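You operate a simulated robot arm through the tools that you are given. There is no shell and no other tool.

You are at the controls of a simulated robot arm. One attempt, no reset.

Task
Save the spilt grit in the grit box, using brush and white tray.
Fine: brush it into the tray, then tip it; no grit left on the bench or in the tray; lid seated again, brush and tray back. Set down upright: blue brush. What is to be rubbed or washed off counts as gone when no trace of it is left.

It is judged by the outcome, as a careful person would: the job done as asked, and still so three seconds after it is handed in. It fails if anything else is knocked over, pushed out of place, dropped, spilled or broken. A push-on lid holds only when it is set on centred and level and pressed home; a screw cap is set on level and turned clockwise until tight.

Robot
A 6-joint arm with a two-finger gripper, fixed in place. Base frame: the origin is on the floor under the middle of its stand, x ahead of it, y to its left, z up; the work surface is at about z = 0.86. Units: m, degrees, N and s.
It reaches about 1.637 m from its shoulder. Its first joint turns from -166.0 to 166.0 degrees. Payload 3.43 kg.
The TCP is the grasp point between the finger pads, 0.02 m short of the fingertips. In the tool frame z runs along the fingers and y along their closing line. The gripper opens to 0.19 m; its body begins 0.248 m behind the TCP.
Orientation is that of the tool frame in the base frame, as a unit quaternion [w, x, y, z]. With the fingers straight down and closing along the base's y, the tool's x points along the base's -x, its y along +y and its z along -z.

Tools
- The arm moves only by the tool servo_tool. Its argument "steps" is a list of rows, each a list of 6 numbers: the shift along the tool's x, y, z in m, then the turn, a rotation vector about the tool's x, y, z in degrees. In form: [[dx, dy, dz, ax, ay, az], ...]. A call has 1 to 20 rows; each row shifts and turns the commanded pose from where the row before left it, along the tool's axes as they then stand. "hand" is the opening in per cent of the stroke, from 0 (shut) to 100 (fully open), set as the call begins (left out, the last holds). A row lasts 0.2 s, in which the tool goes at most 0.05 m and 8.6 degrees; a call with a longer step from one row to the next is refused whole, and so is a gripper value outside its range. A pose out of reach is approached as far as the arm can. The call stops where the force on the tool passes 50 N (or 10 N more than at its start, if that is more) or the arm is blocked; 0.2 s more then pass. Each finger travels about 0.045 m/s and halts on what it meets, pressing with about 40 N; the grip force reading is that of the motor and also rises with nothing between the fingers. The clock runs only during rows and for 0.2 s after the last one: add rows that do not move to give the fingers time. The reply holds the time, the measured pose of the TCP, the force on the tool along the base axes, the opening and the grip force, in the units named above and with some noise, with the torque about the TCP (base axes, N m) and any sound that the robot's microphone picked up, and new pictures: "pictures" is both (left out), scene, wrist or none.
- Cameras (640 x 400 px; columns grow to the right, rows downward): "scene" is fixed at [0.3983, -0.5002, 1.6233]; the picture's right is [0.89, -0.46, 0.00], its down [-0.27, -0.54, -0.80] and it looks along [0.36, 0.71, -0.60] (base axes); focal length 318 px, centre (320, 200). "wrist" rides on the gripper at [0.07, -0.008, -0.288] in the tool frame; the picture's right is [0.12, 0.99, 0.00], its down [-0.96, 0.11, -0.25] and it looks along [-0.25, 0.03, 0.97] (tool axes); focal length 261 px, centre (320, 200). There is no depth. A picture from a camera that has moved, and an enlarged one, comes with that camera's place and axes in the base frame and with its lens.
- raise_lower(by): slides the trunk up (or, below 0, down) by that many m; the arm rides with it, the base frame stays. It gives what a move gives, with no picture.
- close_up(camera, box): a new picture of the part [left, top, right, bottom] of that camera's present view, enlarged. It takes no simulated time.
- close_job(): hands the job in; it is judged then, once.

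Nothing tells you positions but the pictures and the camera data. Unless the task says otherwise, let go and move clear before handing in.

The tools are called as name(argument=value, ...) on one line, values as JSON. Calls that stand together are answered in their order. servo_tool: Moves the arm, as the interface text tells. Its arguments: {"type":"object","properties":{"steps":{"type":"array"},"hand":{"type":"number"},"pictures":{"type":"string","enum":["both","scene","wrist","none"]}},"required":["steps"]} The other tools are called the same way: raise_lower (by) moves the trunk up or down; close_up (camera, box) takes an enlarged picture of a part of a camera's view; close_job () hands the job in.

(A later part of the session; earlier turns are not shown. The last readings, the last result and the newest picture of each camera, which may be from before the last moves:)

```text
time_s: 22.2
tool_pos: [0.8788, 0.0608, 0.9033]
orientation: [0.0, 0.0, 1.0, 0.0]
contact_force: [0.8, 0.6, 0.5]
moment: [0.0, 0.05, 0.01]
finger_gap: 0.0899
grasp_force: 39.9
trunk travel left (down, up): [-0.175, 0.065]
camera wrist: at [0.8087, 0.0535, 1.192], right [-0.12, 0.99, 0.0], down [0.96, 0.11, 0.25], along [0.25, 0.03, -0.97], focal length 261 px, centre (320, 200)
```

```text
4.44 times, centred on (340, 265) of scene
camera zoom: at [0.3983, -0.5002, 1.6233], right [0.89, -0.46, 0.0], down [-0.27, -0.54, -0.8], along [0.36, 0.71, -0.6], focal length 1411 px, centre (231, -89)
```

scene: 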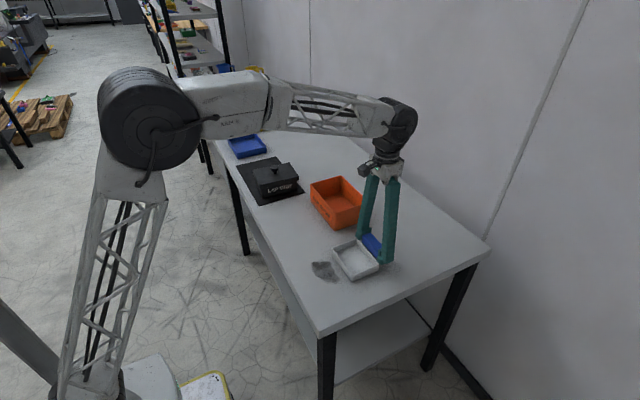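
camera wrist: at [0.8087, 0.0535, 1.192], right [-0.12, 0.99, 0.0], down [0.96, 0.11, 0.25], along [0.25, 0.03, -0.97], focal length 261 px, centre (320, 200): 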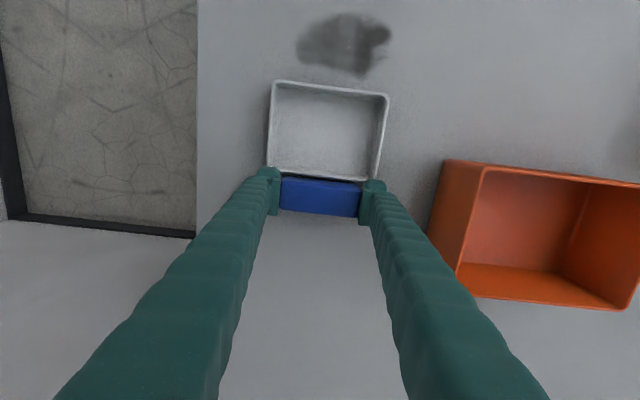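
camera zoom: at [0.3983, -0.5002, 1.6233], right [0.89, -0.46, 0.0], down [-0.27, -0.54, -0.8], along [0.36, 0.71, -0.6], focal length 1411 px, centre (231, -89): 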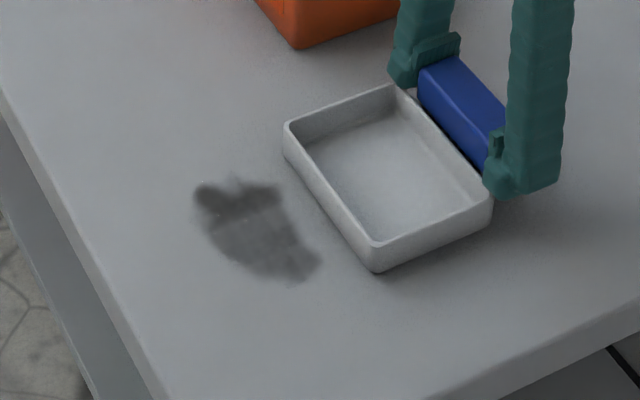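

The tray slid straight and its near edge is at x≈0.76. I'll push 6 mm more, lift off, and return to the start side for the next stroke.

servo_tool(steps=[[0.006, 0, 0, 0, 0, 0], [0, 0, 0, 0, 0, 0], [-0.01, 0, 0, 0, 0, 0], [0, 0, -0.035, 0, 0, 0], [0, 0, -0.035, 0, 0, 0], [0.045, -0.0034, 0, 0, 0, 0], [0.045, -0.0034, 0, 0, 0, 0], [0.045, -0.0034, 0, 0, 0, 0], [0.045, -0.0034, 0, 0, 0, 0], [0.045, -0.0034, 0, 0, 0, 0], [0.019, 0, 0, 0, 0, 0], [0, 0, 0.035, 0, 0, 0], [0, 0, 0.03, 0, 0, 0], [0, 0, 0.0075, 0, 0, 0], [0, 0, 0, 0, 0, 0]], pictures="both")

close_up(camera="scene", box=[270, 220, 410, 310])

```text
time_s: 25.4
tool_pos: [0.6398, 0.0445, 0.9022]
orientation: [0.0, 0.0, 1.0, 0.0]
contact_force: [-0.5, -0.2, -1.3]
moment: [0.01, -0.01, -0.01]
finger_gap: 0.0897
grasp_force: 39.6
trunk travel left (down, up): [-0.175, 0.065]
camera wrist: at [0.5689, 0.0363, 1.1893], right [-0.12, 0.99, 0.0], down [0.96, 0.11, 0.25], along [0.25, 0.03, -0.97], focal length 261 px, centre (320, 200)
```

scene: 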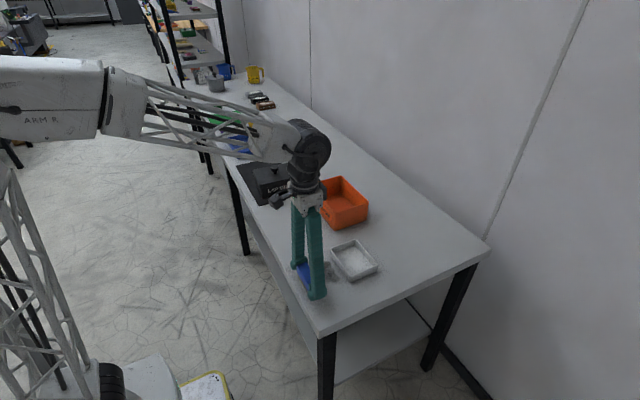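
wrist: 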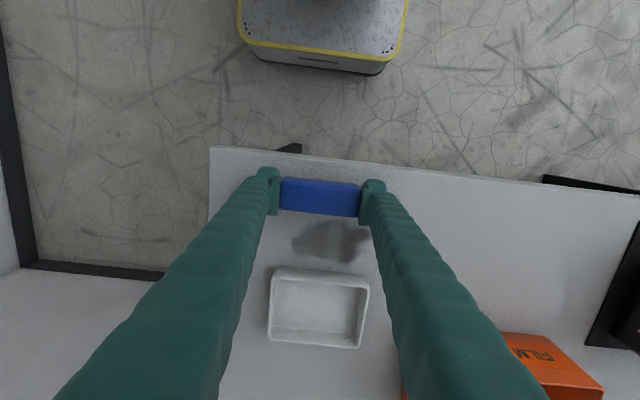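

```text
4.44 times, centred on (340, 265) of scene
camera zoom: at [0.3983, -0.5002, 1.6233], right [0.89, -0.46, 0.0], down [-0.27, -0.54, -0.8], along [0.36, 0.71, -0.6], focal length 1411 px, centre (231, -89)
```

zoom: 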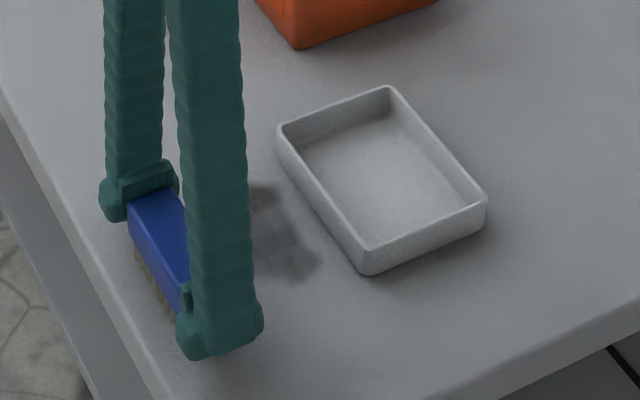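

The tray's edge is now at x≈0.754, right by the grit. I'll shift to y≈0.085 for the denser half and stroke toward the tray.

servo_tool(steps=[[0, 0.041, 0, 0, 0, 0], [0, 0, 0.0018, 0, 0, 0], [-0.014, 0, 0, 0, 0, 0], [-0.014, 0, 0, 0, 0, 0], [-0.014, 0, 0, 0, 0, 0], [-0.014, 0, 0, 0, 0, 0], [-0.014, 0, 0, 0, 0, 0], [-0.014, 0, 0, 0, 0, 0], [-0.01, 0, 0, 0, 0, 0], [0, 0, 0, 0, 0, 0]], pictures="both")

close_up(camera="scene", box=[270, 220, 410, 310])

close_up(camera="wrist", box=[220, 100, 420, 300])

```text
time_s: 27.6
tool_pos: [0.7332, 0.0848, 0.9003]
orientation: [0.001, 0.0, 1.0, 0.0]
contact_force: [-5.2, -0.3, 16.7]
moment: [0.01, 0.03, 0.0]
finger_gap: 0.0897
grasp_force: 40.4
trunk travel left (down, up): [-0.175, 0.065]
camera wrist: at [0.6619, 0.0772, 1.1885], right [-0.12, 0.99, 0.0], down [0.96, 0.11, 0.25], along [0.25, 0.03, -0.97], focal length 261 px, centre (320, 200)
```

scene: 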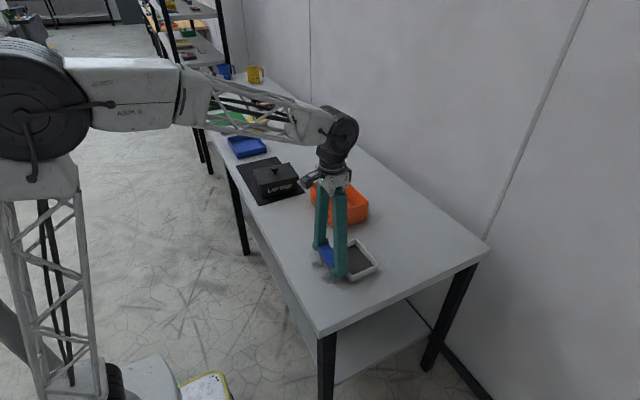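
wrist: 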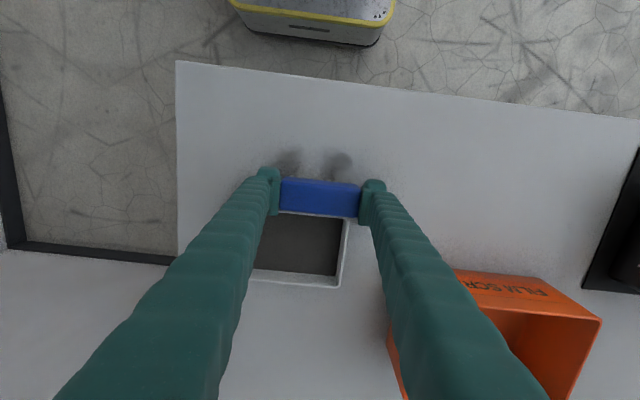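

```text
4.44 times, centred on (340, 265) of scene
camera zoom: at [0.3983, -0.5002, 1.6233], right [0.89, -0.46, 0.0], down [-0.27, -0.54, -0.8], along [0.36, 0.71, -0.6], focal length 1411 px, centre (231, -89)
```

zoom: 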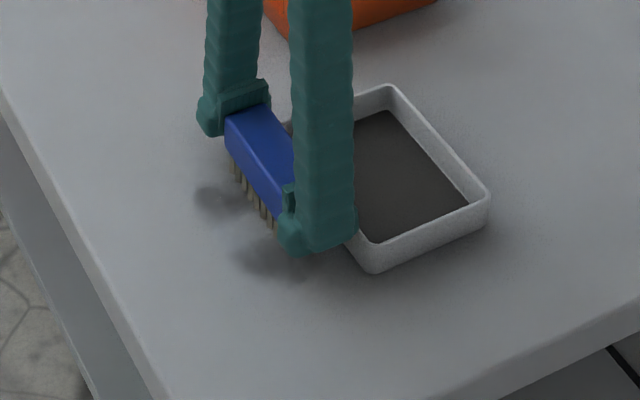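

```text
2.00 times, centred on (320, 200) of wrist
camera zoom: at [0.6619, 0.0772, 1.1885], right [-0.12, 0.99, 0.0], down [0.96, 0.11, 0.25], along [0.25, 0.03, -0.97], focal length 521 px, centre (320, 200)
```

zoom: 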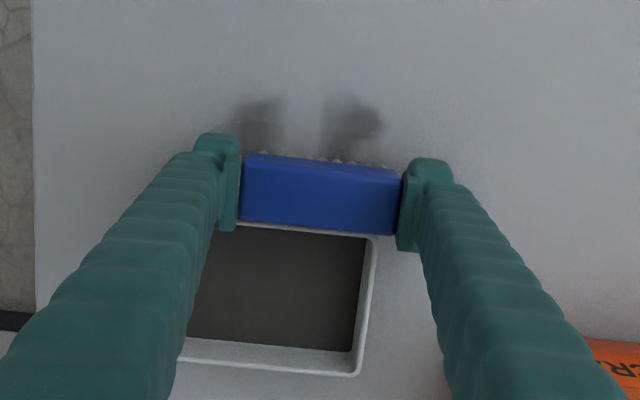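

The tray now holds a visible layer of grit, so strokes with the tray close by work. I'll repeat them, next at y≈0.044.

servo_tool(steps=[[0, 0, -0.025, 0, 0, 0], [0.045, -0.0205, 0, 0, 0, 0], [0.045, -0.0205, 0, 0, 0, 0], [0.004, 0, 0, 0, 0, 0], [0, 0, 0.025, 0, 0, 0], [0, 0, 0, 0, 0, 0], [-0.014, 0, 0, 0, 0, 0], [-0.014, 0, 0, 0, 0, 0], [-0.014, 0, 0, 0, 0, 0], [-0.014, 0, 0, 0, 0, 0], [-0.014, 0, 0, 0, 0, 0], [-0.014, 0, 0, 0, 0, 0], [-0.01, 0, 0, 0, 0, 0], [0, 0, 0, 0, 0, 0], [0, 0, -0.025, 0, 0, 0], [0.045, 0.0205, 0, 0, 0, 0], [0.045, 0.0205, 0, 0, 0, 0], [0.004, 0, 0, 0, 0, 0]], pictures="both")

close_up(camera="scene", box=[270, 220, 410, 310])

close_up(camera="wrist", box=[220, 160, 420, 360])

```text
time_s: 31.4
tool_pos: [0.6384, 0.085, 0.9245]
orientation: [0.0, 0.0, 1.0, 0.0]
contact_force: [0.5, -0.2, -0.4]
moment: [0.06, 0.02, -0.02]
finger_gap: 0.0897
grasp_force: 40.4
trunk travel left (down, up): [-0.175, 0.065]
camera wrist: at [0.568, 0.077, 1.2128], right [-0.12, 0.99, 0.0], down [0.96, 0.11, 0.25], along [0.25, 0.03, -0.97], focal length 261 px, centre (320, 200)
```

scene: 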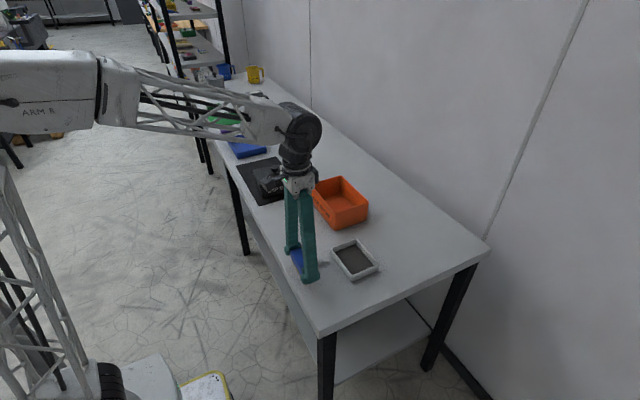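
wrist: 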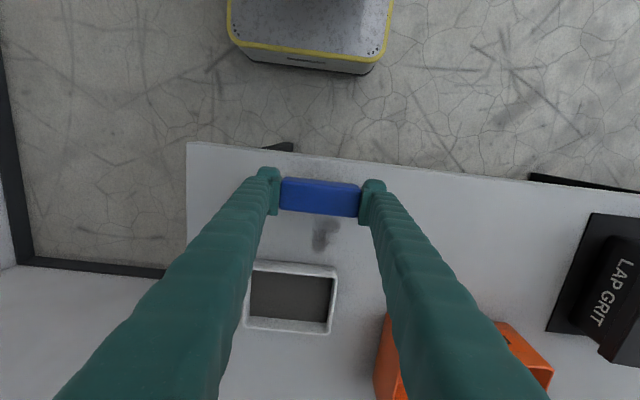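

```text
4.44 times, centred on (340, 265) of scene
camera zoom: at [0.3983, -0.5002, 1.6233], right [0.89, -0.46, 0.0], down [-0.27, -0.54, -0.8], along [0.36, 0.71, -0.6], focal length 1411 px, centre (231, -89)
```

zoom: 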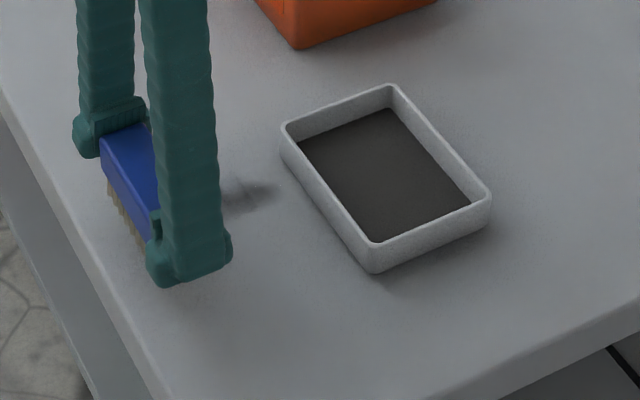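

```text
2.00 times, centred on (320, 260) of wrist
camera zoom: at [0.568, 0.077, 1.2128], right [-0.12, 0.99, 0.0], down [0.96, 0.11, 0.25], along [0.25, 0.03, -0.97], focal length 521 px, centre (320, 80)
```

zoom: 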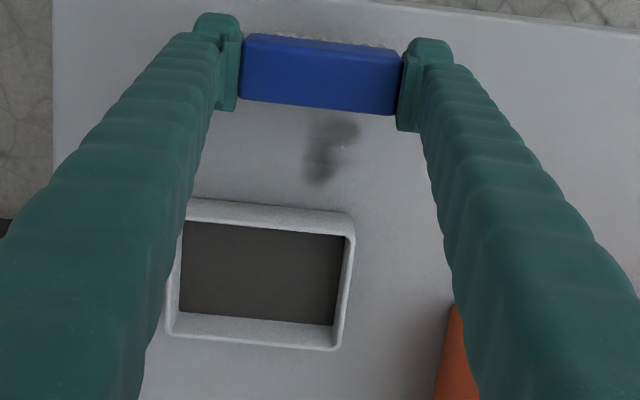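

The front half of the patch is clean and a faint remnant is left around y 0.085–0.115. I'll do two more strokes at y≈0.085.

servo_tool(steps=[[0, 0, 0.025, 0, 0, 0], [-0.014, 0, 0, 0, 0, 0], [-0.014, 0, 0, 0, 0, 0], [-0.014, 0, 0, 0, 0, 0], [-0.014, 0, 0, 0, 0, 0], [-0.014, 0, 0, 0, 0, 0], [-0.014, 0, 0, 0, 0, 0], [-0.01, 0, 0, 0, 0, 0], [0, 0, 0, 0, 0, 0], [0, 0, -0.025, 0, 0, 0], [0.045, 0, 0, 0, 0, 0], [0.045, 0, 0, 0, 0, 0], [0.004, 0, 0, 0, 0, 0], [0, 0, 0.025, 0, 0, 0], [-0.016, 0, 0, 0, 0, 0], [-0.016, 0, 0, 0, 0, 0], [-0.016, 0, 0, 0, 0, 0], [-0.016, 0, 0, 0, 0, 0], [-0.016, 0, 0, 0, 0, 0], [-0.014, 0, 0, 0, 0, 0]], pictures="none")

servo_tool(steps=[[0, 0, 0, 0, 0, 0], [0, 0, -0.03, 0, 0, 0], [0, 0, -0.04, 0, 0, 0], [0.045, 0, 0, 0, 0, 0], [0.045, 0, 0, 0, 0, 0], [0.004, 0, 0, 0, 0, 0], [0, 0, 0, 0, 0, 0]], pictures="both")

close_up(camera="scene", box=[270, 220, 410, 310])

close_up(camera="wrist", box=[220, 160, 420, 360])

```text
time_s: 35.6
tool_pos: [0.7321, 0.0839, 0.9014]
orientation: [-0.001, 0.001, 1.0, 0.0]
contact_force: [-3.3, -0.4, 10.4]
moment: [0.0, 0.01, -0.03]
finger_gap: 0.0898
grasp_force: 40.3
trunk travel left (down, up): [-0.175, 0.065]
```

```text
time_s: 37.2
tool_pos: [0.6382, 0.085, 0.9717]
orientation: [0.0, 0.0, 1.0, 0.0]
contact_force: [0.3, 0.2, -1.1]
moment: [0.0, -0.02, 0.02]
finger_gap: 0.0899
grasp_force: 40.0
trunk travel left (down, up): [-0.175, 0.065]
camera wrist: at [0.5678, 0.0775, 1.2578], right [-0.12, 0.99, 0.0], down [0.96, 0.11, 0.25], along [0.25, 0.03, -0.97], focal length 261 px, centre (320, 200)
```

scene: 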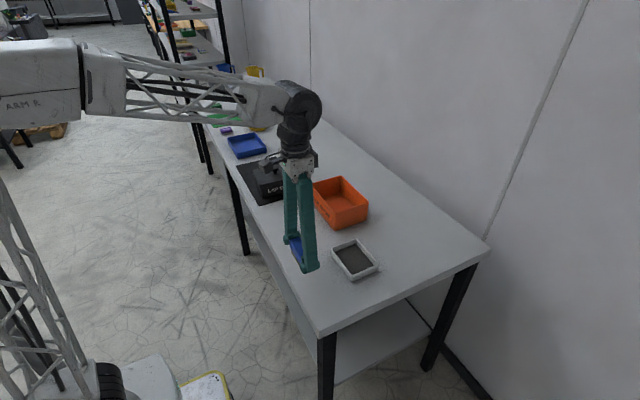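
wrist: 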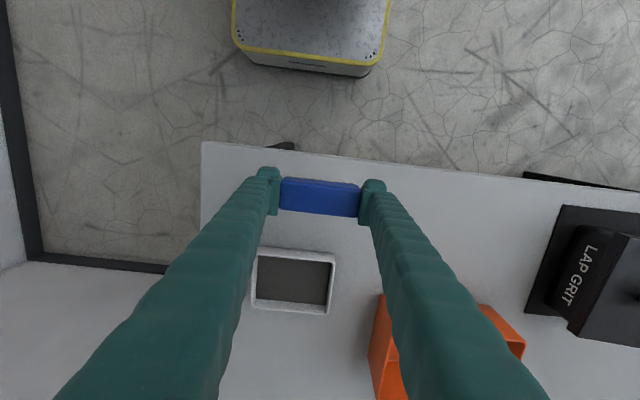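

```text
4.44 times, centred on (340, 265) of scene
camera zoom: at [0.3983, -0.5002, 1.6233], right [0.89, -0.46, 0.0], down [-0.27, -0.54, -0.8], along [0.36, 0.71, -0.6], focal length 1411 px, centre (231, -89)
```

zoom: 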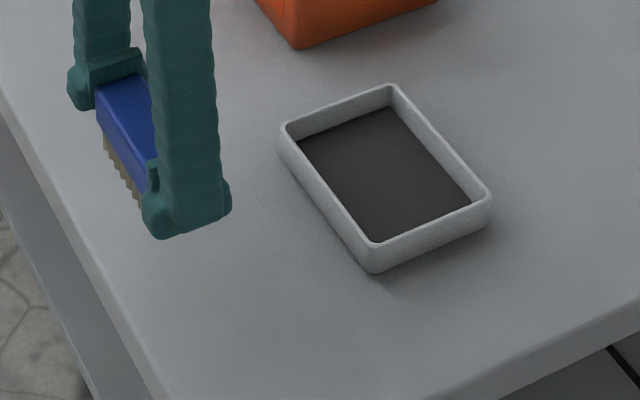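

```text
2.00 times, centred on (320, 260) of wrist
camera zoom: at [0.5678, 0.0775, 1.2578], right [-0.12, 0.99, 0.0], down [0.96, 0.11, 0.25], along [0.25, 0.03, -0.97], focal length 521 px, centre (320, 80)
```

zoom: 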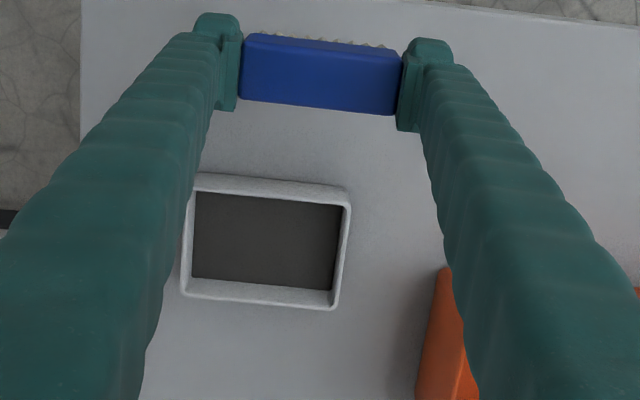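

The bench looks clean and the grit is in the tray. I'll look for faint traces before putting the brush back.

close_up(camera="scene", box=[305, 245, 350, 290])

close_up(camera="wrist", box=[270, 205, 370, 265])

```text
8.89 times, centred on (328, 268) of scene
camera zoom: at [0.3983, -0.5002, 1.6233], right [0.89, -0.46, 0.0], down [-0.27, -0.54, -0.8], along [0.36, 0.71, -0.6], focal length 2823 px, centre (253, -400)
```

zoom: 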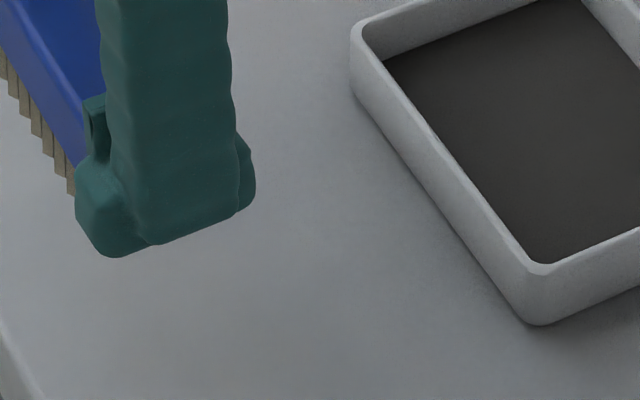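

```text
6.40 times, centred on (320, 235) of wrist
camera zoom: at [0.5678, 0.0775, 1.2578], right [-0.12, 0.99, 0.0], down [0.96, 0.11, 0.25], along [0.25, 0.03, -0.97], focal length 1668 px, centre (320, -24)
```

zoom: 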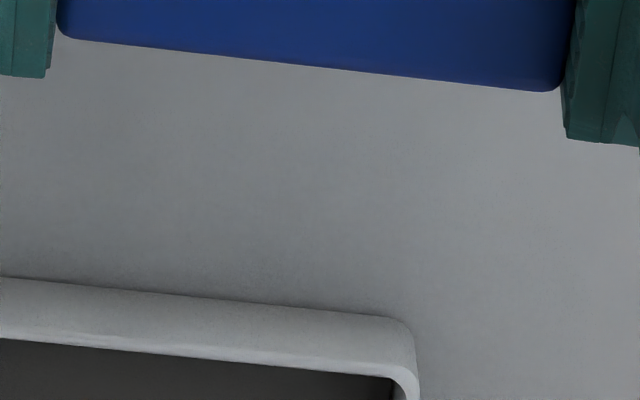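

The bench looks spotless, but I'll make two overlapping finishing strokes so no trace is left, then lift.

servo_tool(steps=[[0, 0.01, 0.035, 0, 0, 0], [0, 0, 0.035, 0, 0, 0], [-0.016, 0, 0, 0, 0, 0], [-0.016, 0, 0, 0, 0, 0], [-0.016, 0, 0, 0, 0, 0], [-0.016, 0, 0, 0, 0, 0], [-0.016, 0, 0, 0, 0, 0], [-0.014, 0, 0, 0, 0, 0], [0, 0, -0.025, 0, 0, 0], [0.042, -0.025, 0, 0, 0, 0], [0.042, -0.025, 0, 0, 0, 0], [0.01, 0, 0, 0, 0, 0], [0, 0, 0.025, 0, 0, 0], [-0.016, 0, 0, 0, 0, 0], [-0.016, 0, 0, 0, 0, 0], [-0.016, 0, 0, 0, 0, 0], [-0.016, 0, 0, 0, 0, 0], [-0.016, 0, 0, 0, 0, 0], [-0.014, 0, 0, 0, 0, 0], [0, 0, 0, 0, 0, 0]], pictures="none")

servo_tool(steps=[[0, 0, -0.04, 0, 0, 0], [0, 0, -0.045, 0, 0, 0], [0.0066, 0.0408, 0, 0, 0, 0], [0.0066, 0.0408, 0, 0, 0, 0], [0.0066, 0.0408, 0, 0, 0, 0], [0.0066, 0.0408, 0, 0, 0, 0], [0.0066, 0.041, 0, 0, 0, 0], [0, 0, 0, 0, 0, 8.1818], [0, 0, 0, 0, 0, 8.1818], [0, 0, 0, 0, 0, 8.1818], [0, 0, 0, 0, 0, 8.1818], [0, 0, 0, 0, 0, 8.1818], [0, 0, 0, 0, 0, 8.1818], [0, 0, 0, 0, 0, 8.1818], [0, 0, 0, 0, 0, 8.1818], [0, 0, 0, 0, 0, 8.1818], [0, 0, 0, 0, 0, 8.1818], [0, 0, 0, 0, 0, 8.182], [0, 0, 0, 0, 0, 0]], pictures="both")

close_up(camera="scene", box=[270, 220, 410, 310])

```text
time_s: 41.4
tool_pos: [0.7344, 0.0448, 0.9006]
orientation: [0.0, 0.0, 1.0, 0.0]
contact_force: [-5.2, -0.3, 23.4]
moment: [0.0, -0.03, -0.01]
finger_gap: 0.0897
grasp_force: 40.2
trunk travel left (down, up): [-0.175, 0.065]
```

```text
time_s: 45.4
tool_pos: [0.7002, 0.249, 0.9858]
orientation: [0.0, 0.708, 0.706, 0.0]
contact_force: [-0.1, 0.0, -0.8]
moment: [0.02, 0.01, -0.02]
finger_gap: 0.0894
grasp_force: 40.2
trunk travel left (down, up): [-0.175, 0.065]
camera wrist: at [0.6922, 0.3203, 1.2729], right [0.99, 0.12, 0.0], down [0.11, -0.96, 0.25], along [0.03, -0.25, -0.97], focal length 261 px, centre (320, 200)
```

scene: 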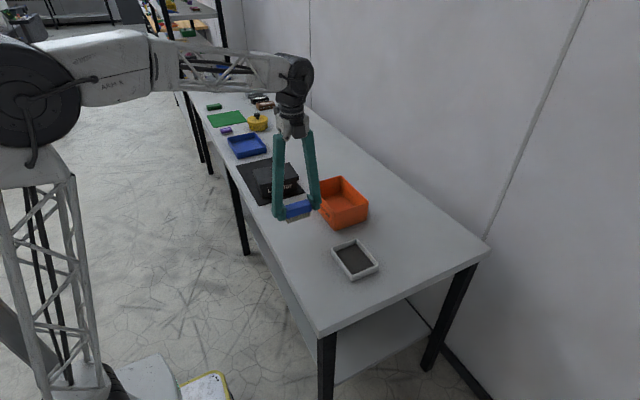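
wrist: 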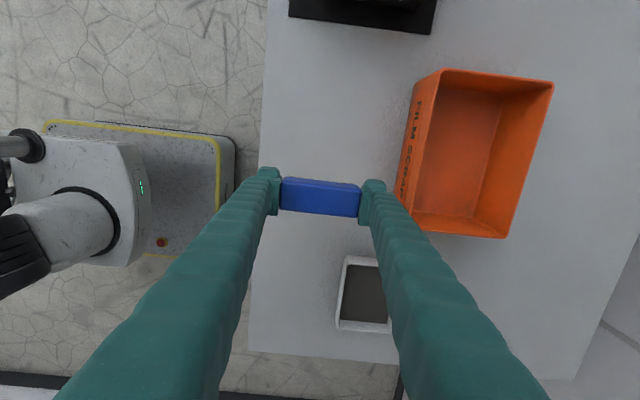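

```text
4.44 times, centred on (340, 265) of scene
camera zoom: at [0.3983, -0.5002, 1.6233], right [0.89, -0.46, 0.0], down [-0.27, -0.54, -0.8], along [0.36, 0.71, -0.6], focal length 1411 px, centre (231, -89)
```

zoom: 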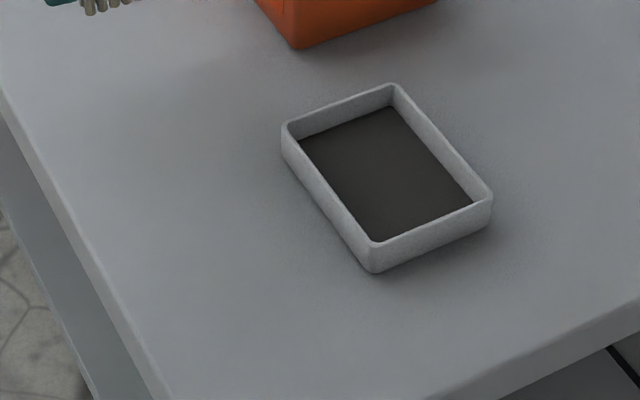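

The bench is clean and the brush is over its home spot. I'll lower it, release by opening only to about 0.12 m because the bin is close, and rise.

servo_tool(steps=[[0, 0, 0.04, 0, 0, 0], [0, 0, 0.03, 0, 0, 0], [0, 0, 0.0146, 0, 0, 0], [0, 0, 0, 0, 0, 0]], pictures="none")

servo_tool(steps=[[0, 0, 0, 0, 0, 0], [0, 0, 0, 0, 0, 0], [0, 0, 0, 0, 0, 0], [0, 0, 0, 0, 0, 0]], hand=63, pictures="scene")

close_up(camera="scene", box=[250, 180, 350, 250])

```text
time_s: 46.4
tool_pos: [0.7012, 0.2486, 0.9007]
orientation: [0.0, 0.707, 0.707, 0.0]
contact_force: [0.4, 0.2, 10.6]
moment: [-0.18, 0.14, 0.0]
finger_gap: 0.0897
grasp_force: 40.0
trunk travel left (down, up): [-0.175, 0.065]
```

```text
time_s: 47.4
tool_pos: [0.7008, 0.2479, 0.9012]
orientation: [0.0, 0.707, 0.708, 0.0]
contact_force: [-1.3, 1.1, 0.5]
moment: [0.0, 0.01, 0.04]
finger_gap: 0.1198
grasp_force: 0.0
trunk travel left (down, up): [-0.175, 0.065]
```

scene: 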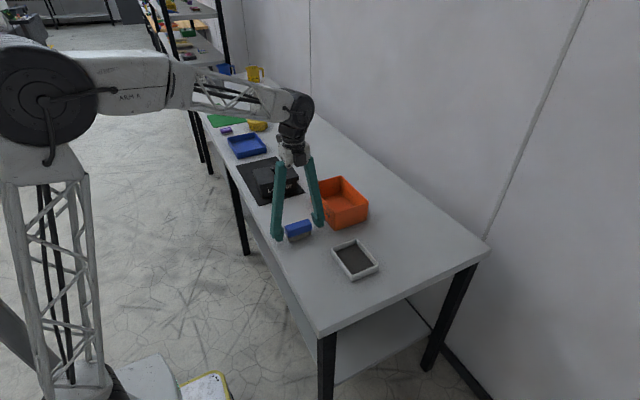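

```text
5.71 times, centred on (300, 215) of scene
camera zoom: at [0.3983, -0.5002, 1.6233], right [0.89, -0.46, 0.0], down [-0.27, -0.54, -0.8], along [0.36, 0.71, -0.6], focal length 1814 px, centre (434, 114)
```

zoom: 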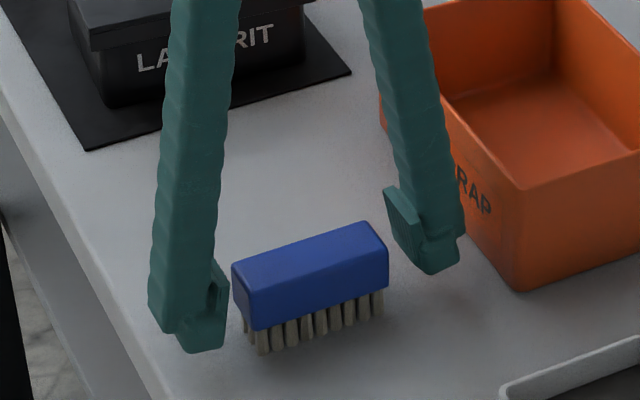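

The brush is back upright at home. I'll rise and move above the LAP GRIT box to look at its lid and knob.

servo_tool(steps=[[0, 0, -0.045, 0, 0, 0], [0, 0, -0.045, 0, 0, 0], [0, 0, -0.045, 0, 0, 0], [0, 0, -0.045, 0, 0, 0], [0.0433, 0.0051, 0, 0, 0, 0], [0.0433, 0.0051, 0, 0, 0, 0], [0.0433, 0.0051, 0, 0, 0, 0], [0.0433, 0.0051, 0, 0, 0, 0], [0.0433, 0.0051, 0, 0, 0, 0], [0.0433, 0.0051, 0, 0, 0, 0], [0.0433, 0.0051, 0, 0, 0, 0], [0, 0, 0, 0, 0, 0]], pictures="both")

close_up(camera="wrist", box=[220, 100, 420, 260])

close_up(camera="scene", box=[230, 140, 330, 210])

```text
time_s: 50.0
tool_pos: [0.7367, 0.5516, 1.08]
orientation: [0.0, 0.707, 0.707, -0.002]
contact_force: [0.1, 0.6, -0.6]
moment: [-0.08, 0.05, 0.01]
finger_gap: 0.1197
grasp_force: 0.0
trunk travel left (down, up): [-0.175, 0.065]
camera wrist: at [0.7279, 0.6236, 1.3669], right [0.99, 0.12, 0.0], down [0.11, -0.96, 0.25], along [0.03, -0.25, -0.97], focal length 261 px, centre (320, 200)
```

scene: 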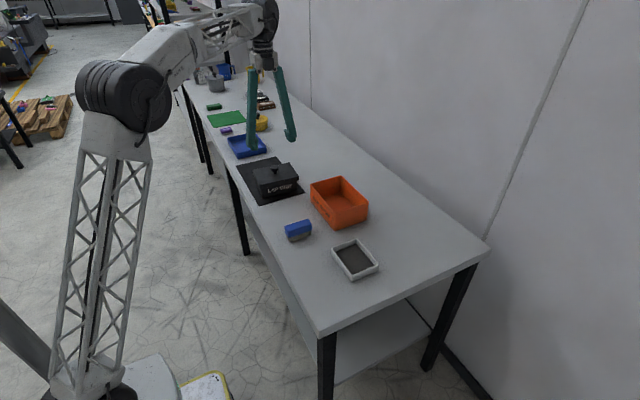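
wrist: 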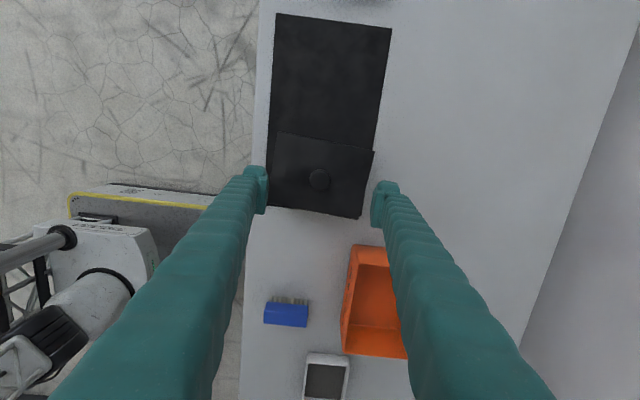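

```text
2.50 times, centred on (320, 180) of wrist
camera zoom: at [0.7279, 0.6236, 1.3669], right [0.99, 0.12, 0.0], down [0.11, -0.96, 0.25], along [0.03, -0.25, -0.97], focal length 652 px, centre (320, 250)
```

zoom: 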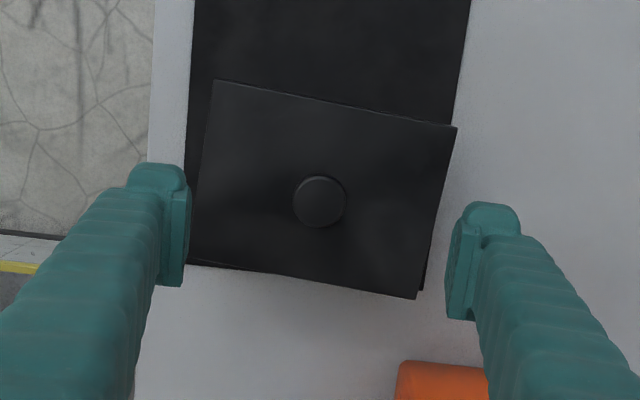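

```text
5.71 times, centred on (280, 175) of scene
camera zoom: at [0.3983, -0.5002, 1.6233], right [0.89, -0.46, 0.0], down [-0.27, -0.54, -0.8], along [0.36, 0.71, -0.6], focal length 1814 px, centre (549, 343)
```

zoom: 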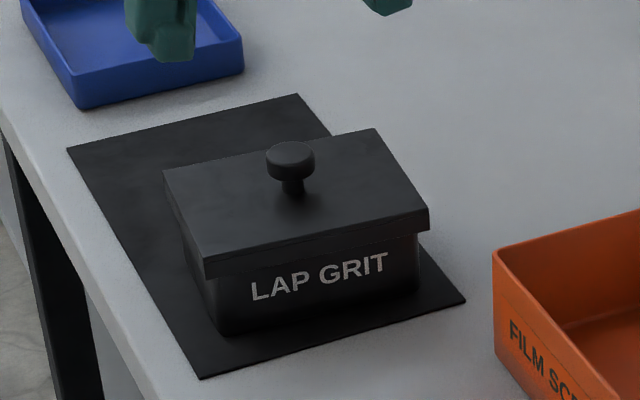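

The knob is centred at about (0.736, 0.552), with its head at z≈0.957–0.972 above a lid top at about 0.939. I'll narrow the fingers to about 6.5 cm and descend around it.

servo_tool(steps=[[0, 0, 0, 0, 0, 0], [0, 0, 0, 0, 0, 0], [0, 0, 0, 0, 0, 0], [0, 0, 0, 0, 0, 0], [0, 0, 0.04, 0, 0, 0], [0, 0, 0.03, 0, 0, 0], [0, 0, 0.025, 0, 0, 0], [0, 0, 0.02, 0, 0, 0], [0, 0, 0, 0, 0, 0]], hand=35, pictures="both")

close_up(camera="scene", box=[230, 130, 330, 200])

close_up(camera="wrist", box=[250, 140, 390, 240])

```text
time_s: 52.0
tool_pos: [0.7361, 0.5521, 0.9652]
orientation: [0.001, 0.707, 0.707, 0.001]
contact_force: [-1.4, -0.1, 0.1]
moment: [-0.01, 0.01, 0.03]
finger_gap: 0.0664
grasp_force: 0.1
trunk travel left (down, up): [-0.175, 0.065]
camera wrist: at [0.7277, 0.624, 1.2529], right [0.99, 0.12, 0.0], down [0.11, -0.96, 0.25], along [0.03, -0.25, -0.97], focal length 261 px, centre (320, 200)
```

scene: 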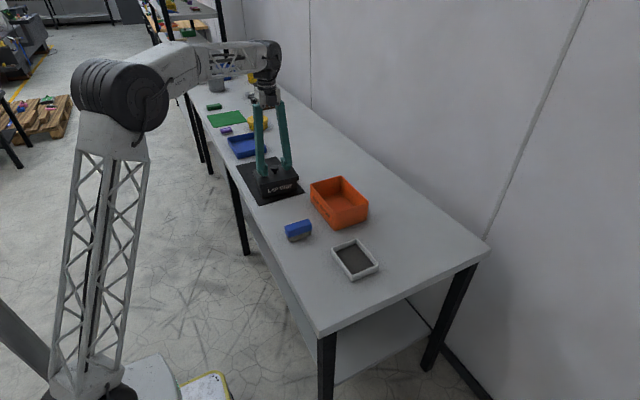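
wrist: 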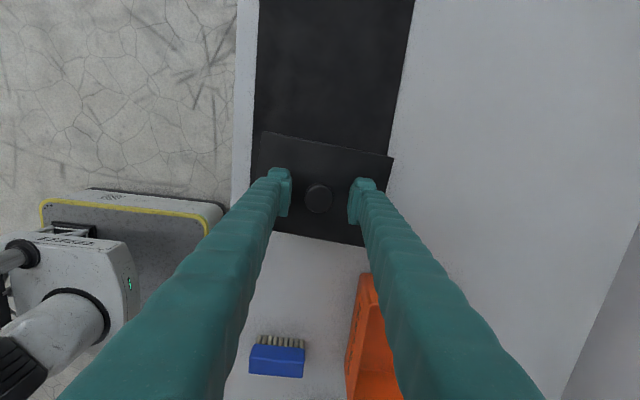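

```text
5.71 times, centred on (280, 165) of scene
camera zoom: at [0.3983, -0.5002, 1.6233], right [0.89, -0.46, 0.0], down [-0.27, -0.54, -0.8], along [0.36, 0.71, -0.6], focal length 1814 px, centre (549, 400)
```

zoom: 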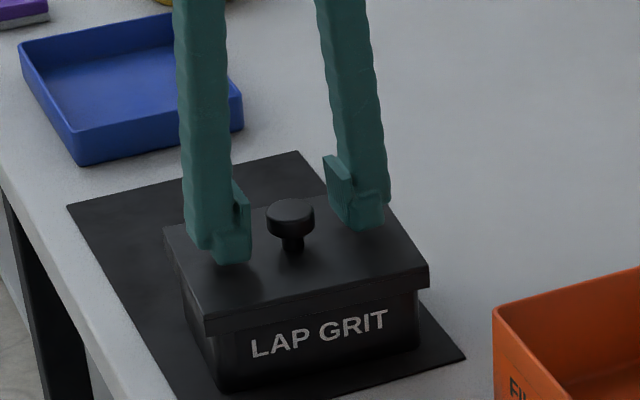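

```text
4.00 times, centred on (320, 190) of wrist
camera zoom: at [0.7277, 0.624, 1.2529], right [0.99, 0.12, 0.0], down [0.11, -0.96, 0.25], along [0.03, -0.25, -0.97], focal length 1043 px, centre (320, 240)
```

zoom: 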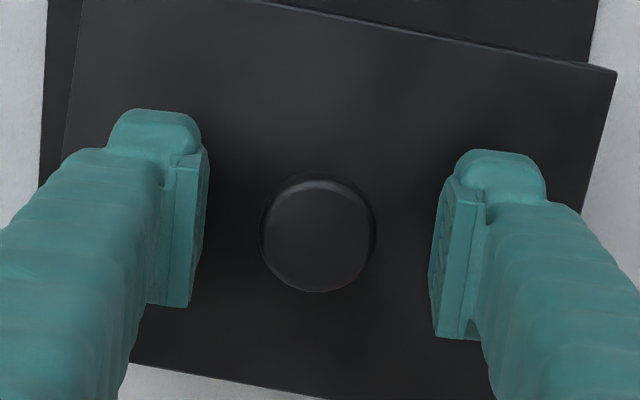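

The knob is centred between the pads. I'll drop 2 mm and close on it.

servo_tool(steps=[[0, 0, 0.002, 0, 0, 0], [0, 0, 0, 0, 0, 0], [0, 0, 0, 0, 0, 0], [0, 0, 0, 0, 0, 0], [0, 0, 0, 0, 0, 0]], hand=0, pictures="none")

close_up(camera="scene", box=[230, 130, 330, 200])

```text
time_s: 53.2
tool_pos: [0.737, 0.5522, 0.9631]
orientation: [0.0, 0.707, 0.707, 0.0]
contact_force: [-0.8, 0.0, 0.3]
moment: [-0.01, 0.01, -0.02]
finger_gap: 0.0317
grasp_force: 39.5
trunk travel left (down, up): [-0.175, 0.065]
```

```text
5.71 times, centred on (280, 165) of scene
camera zoom: at [0.3983, -0.5002, 1.6233], right [0.89, -0.46, 0.0], down [-0.27, -0.54, -0.8], along [0.36, 0.71, -0.6], focal length 1814 px, centre (549, 400)
```

zoom: 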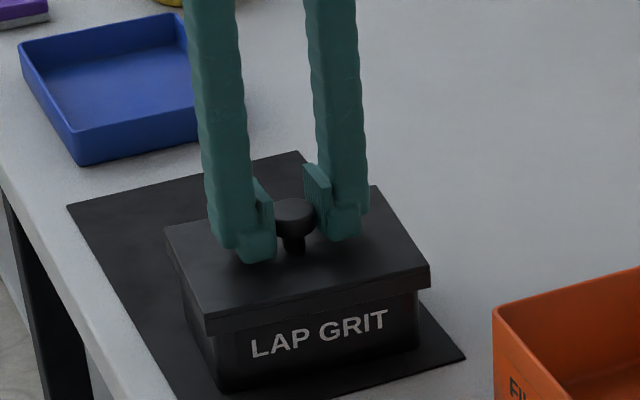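

The knob is gripped (gap 0.032 m). I'll lift the lid slowly and straight up.

servo_tool(steps=[[0, 0, -0.004, 0, 0, 0], [0, 0, -0.004, 0, 0, 0], [0, 0, -0.004, 0, 0, 0], [0, 0, -0.006, 0, 0, 0], [0, 0, -0.01, 0, 0, 0], [0, 0, -0.012, 0, 0, 0], [0, 0, 0, 0, 0, 0]], pictures="scene")

close_up(camera="scene", box=[230, 130, 330, 200])

```text
time_s: 54.8
tool_pos: [0.7363, 0.5525, 1.0023]
orientation: [0.0, 0.707, 0.707, 0.001]
contact_force: [0.0, 0.2, 0.0]
moment: [-0.02, -0.01, -0.02]
finger_gap: 0.0314
grasp_force: 40.3
trunk travel left (down, up): [-0.175, 0.065]
```

scene: 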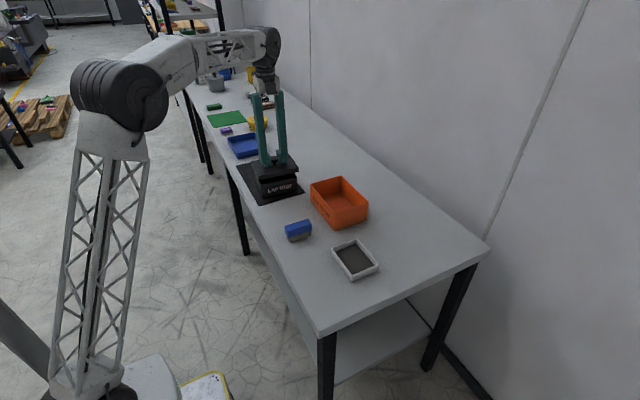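

```text
5.71 times, centred on (280, 165) of scene
camera zoom: at [0.3983, -0.5002, 1.6233], right [0.89, -0.46, 0.0], down [-0.27, -0.54, -0.8], along [0.36, 0.71, -0.6], focal length 1814 px, centre (549, 400)
```

zoom: 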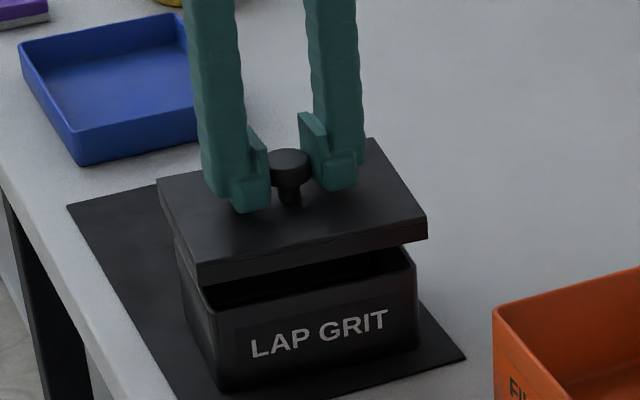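

The lid came off cleanly and the box stayed put. I'll set the lid on the free half of the mat at about (0.736, 0.725).

servo_tool(steps=[[0, 0, -0.04, 0, 0, 0], [0.0432, 0, 0, 0, 0, 0], [0.0432, 0, 0, 0, 0, 0], [0.0432, 0, 0, 0, 0, 0], [0.0432, 0, 0, 0, 0, 0], [0, 0, 0.045, 0, 0, 0], [0, 0, 0.045, 0, 0, 0], [0, 0, 0.035, 0, 0, 0], [0, 0, 0, 0, 0, 0]], pictures="both")

close_up(camera="scene", box=[220, 110, 320, 200])

```text
time_s: 56.8
tool_pos: [0.7353, 0.7247, 0.9171]
orientation: [0.001, 0.707, 0.707, 0.0]
contact_force: [-0.2, -0.7, -0.3]
moment: [-0.05, -0.01, 0.03]
finger_gap: 0.0311
grasp_force: 39.7
trunk travel left (down, up): [-0.175, 0.065]
camera wrist: at [0.7268, 0.7968, 1.2054], right [0.99, 0.12, 0.0], down [0.12, -0.96, 0.25], along [0.03, -0.25, -0.97], focal length 261 px, centre (320, 200)
```

scene: 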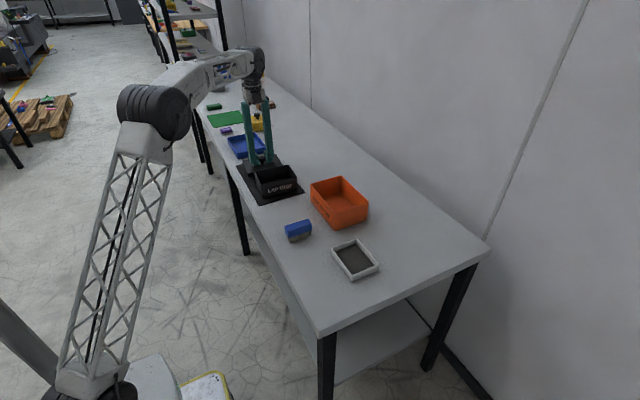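
wrist: 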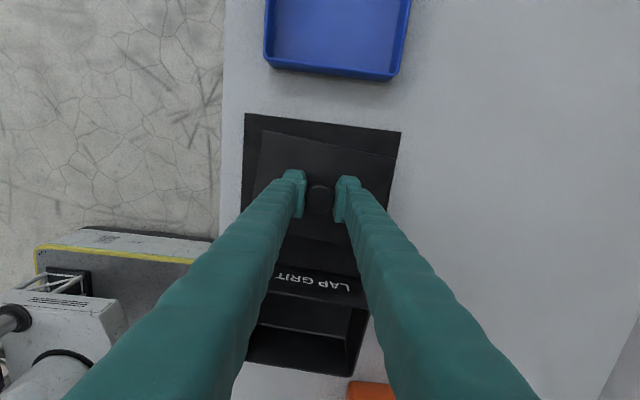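

```text
4.44 times, centred on (270, 155) of scene
camera zoom: at [0.3983, -0.5002, 1.6233], right [0.89, -0.46, 0.0], down [-0.27, -0.54, -0.8], along [0.36, 0.71, -0.6], focal length 1411 px, centre (542, 400)
```

zoom: 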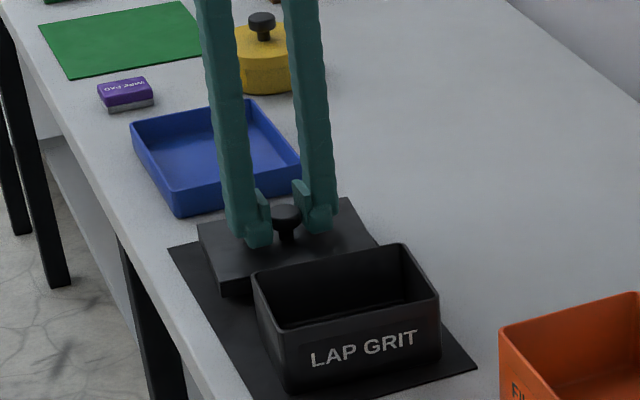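

The lid hovers over the mat and the open box shows its own content low inside. I'll lower gently to contact.

servo_tool(steps=[[0, 0, 0.004, 0, 0, 0], [0, 0, 0.004, 0, 0, 0], [0, 0, 0.003, 0, 0, 0], [0, 0, 0, 0, 0, 0]], pictures="none")

close_up(camera="scene", box=[240, 130, 300, 180])

```text
time_s: 57.8
tool_pos: [0.737, 0.7257, 0.9064]
orientation: [0.001, 0.707, 0.707, 0.0]
contact_force: [0.1, -0.7, -0.1]
moment: [0.04, 0.0, 0.02]
finger_gap: 0.0315
grasp_force: 40.1
trunk travel left (down, up): [-0.175, 0.065]
```

```text
8.00 times, centred on (270, 155) of scene
camera zoom: at [0.3983, -0.5002, 1.6233], right [0.89, -0.46, 0.0], down [-0.27, -0.54, -0.8], along [0.36, 0.71, -0.6], focal length 2540 px, centre (720, 560)
```

zoom: 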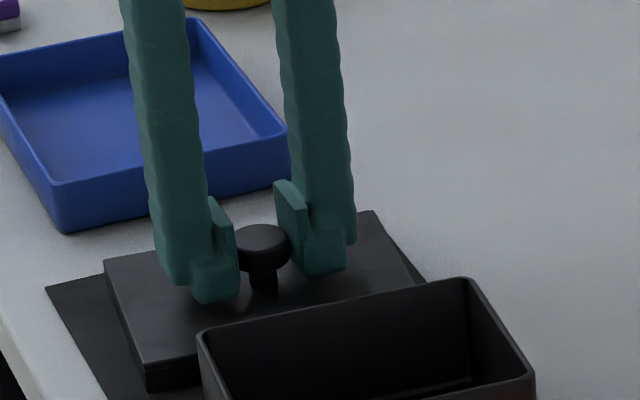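

servo_tool(steps=[[0, 0, 0.002, 0, 0, 0], [0, 0, 0.002, 0, 0, 0], [0, 0, 0, 0, 0, 0]], pictures="none")

```text
time_s: 58.6
tool_pos: [0.7363, 0.7246, 0.9061]
orientation: [0.0, 0.707, 0.707, 0.001]
contact_force: [1.3, 4.5, 32.0]
moment: [-0.05, -0.03, 0.13]
finger_gap: 0.0311
grasp_force: 40.3
trunk travel left (down, up): [-0.175, 0.065]
```

The lid is on the mat with 32 N of contact. I'll ease off 2 mm, release, and rise.

servo_tool(steps=[[0, 0, -0.002, 0, 0, 0], [0, 0, 0, 0, 0, 0]], pictures="none")

servo_tool(steps=[[0, 0, 0, 0, 0, 0], [0, 0, 0, 0, 0, 0], [0, 0, 0, 0, 0, 0], [0, 0, 0, 0, 0, 0], [0, 0, -0.02, 0, 0, 0], [0, 0, -0.04, 0, 0, 0], [0, 0, -0.045, 0, 0, 0], [0, 0, -0.045, 0, 0, 0], [0, 0, -0.045, 0, 0, 0], [0, 0, 0, 0, 0, 0]], hand=40, pictures="both")

close_up(camera="wrist", box=[220, 130, 420, 350])

close_up(camera="scene", box=[230, 140, 330, 220])

```text
time_s: 59.2
tool_pos: [0.7365, 0.7249, 0.9064]
orientation: [0.001, 0.707, 0.707, 0.001]
contact_force: [2.2, 5.7, 28.0]
moment: [0.16, -0.05, 0.19]
finger_gap: 0.0314
grasp_force: 40.4
trunk travel left (down, up): [-0.175, 0.065]
```

```text
time_s: 61.4
tool_pos: [0.7369, 0.7255, 1.0986]
orientation: [-0.001, 0.707, 0.707, 0.001]
contact_force: [0.4, 0.8, -0.1]
moment: [-0.06, 0.06, -0.01]
finger_gap: 0.0759
grasp_force: 0.1
trunk travel left (down, up): [-0.175, 0.065]
camera wrist: at [0.7277, 0.7957, 1.3858], right [0.99, 0.12, 0.0], down [0.11, -0.96, 0.25], along [0.03, -0.24, -0.97], focal length 261 px, centre (320, 200)
```

scene: 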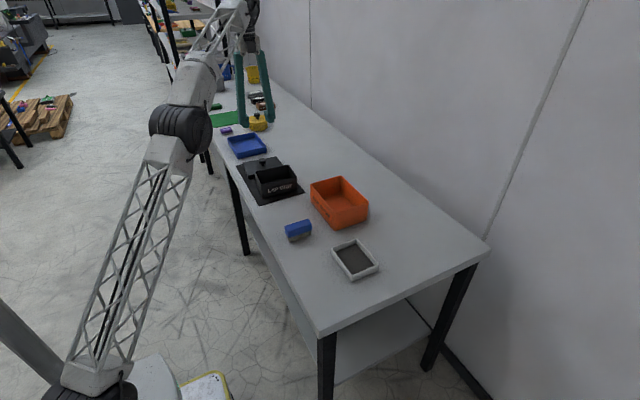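
wrist: 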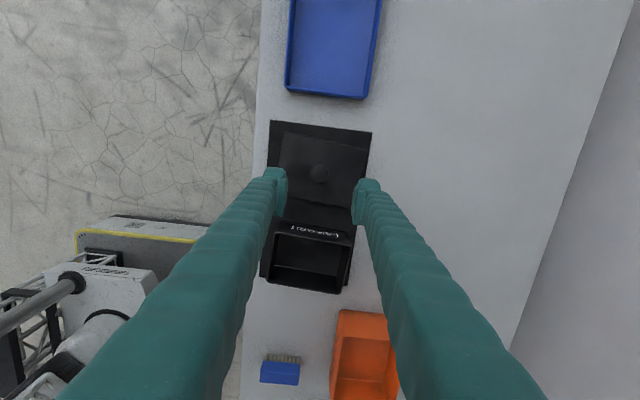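

```text
1.82 times, centred on (320, 240) of wrist
camera zoom: at [0.7277, 0.7957, 1.3858], right [0.99, 0.12, 0.0], down [0.11, -0.96, 0.25], along [0.03, -0.24, -0.97], focal length 474 px, centre (320, 127)
```

zoom: 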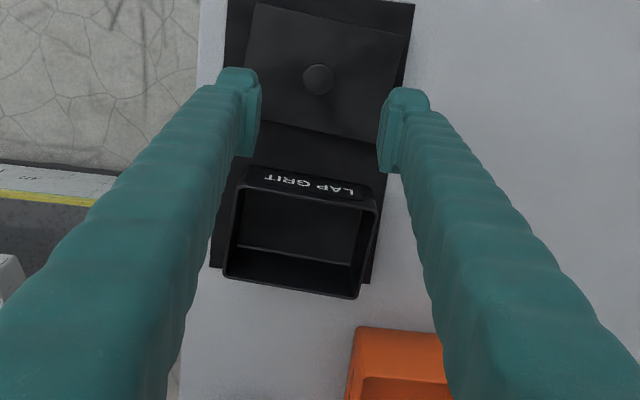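

```text
5.00 times, centred on (280, 180) of scene
camera zoom: at [0.3983, -0.5002, 1.6233], right [0.89, -0.46, 0.0], down [-0.27, -0.54, -0.8], along [0.36, 0.71, -0.6], focal length 1588 px, centre (520, 300)
```

zoom: 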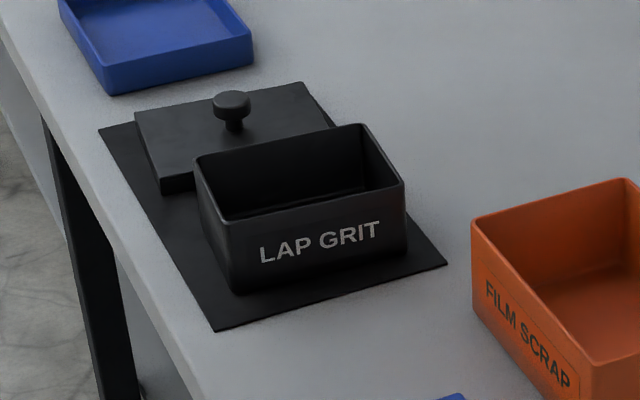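

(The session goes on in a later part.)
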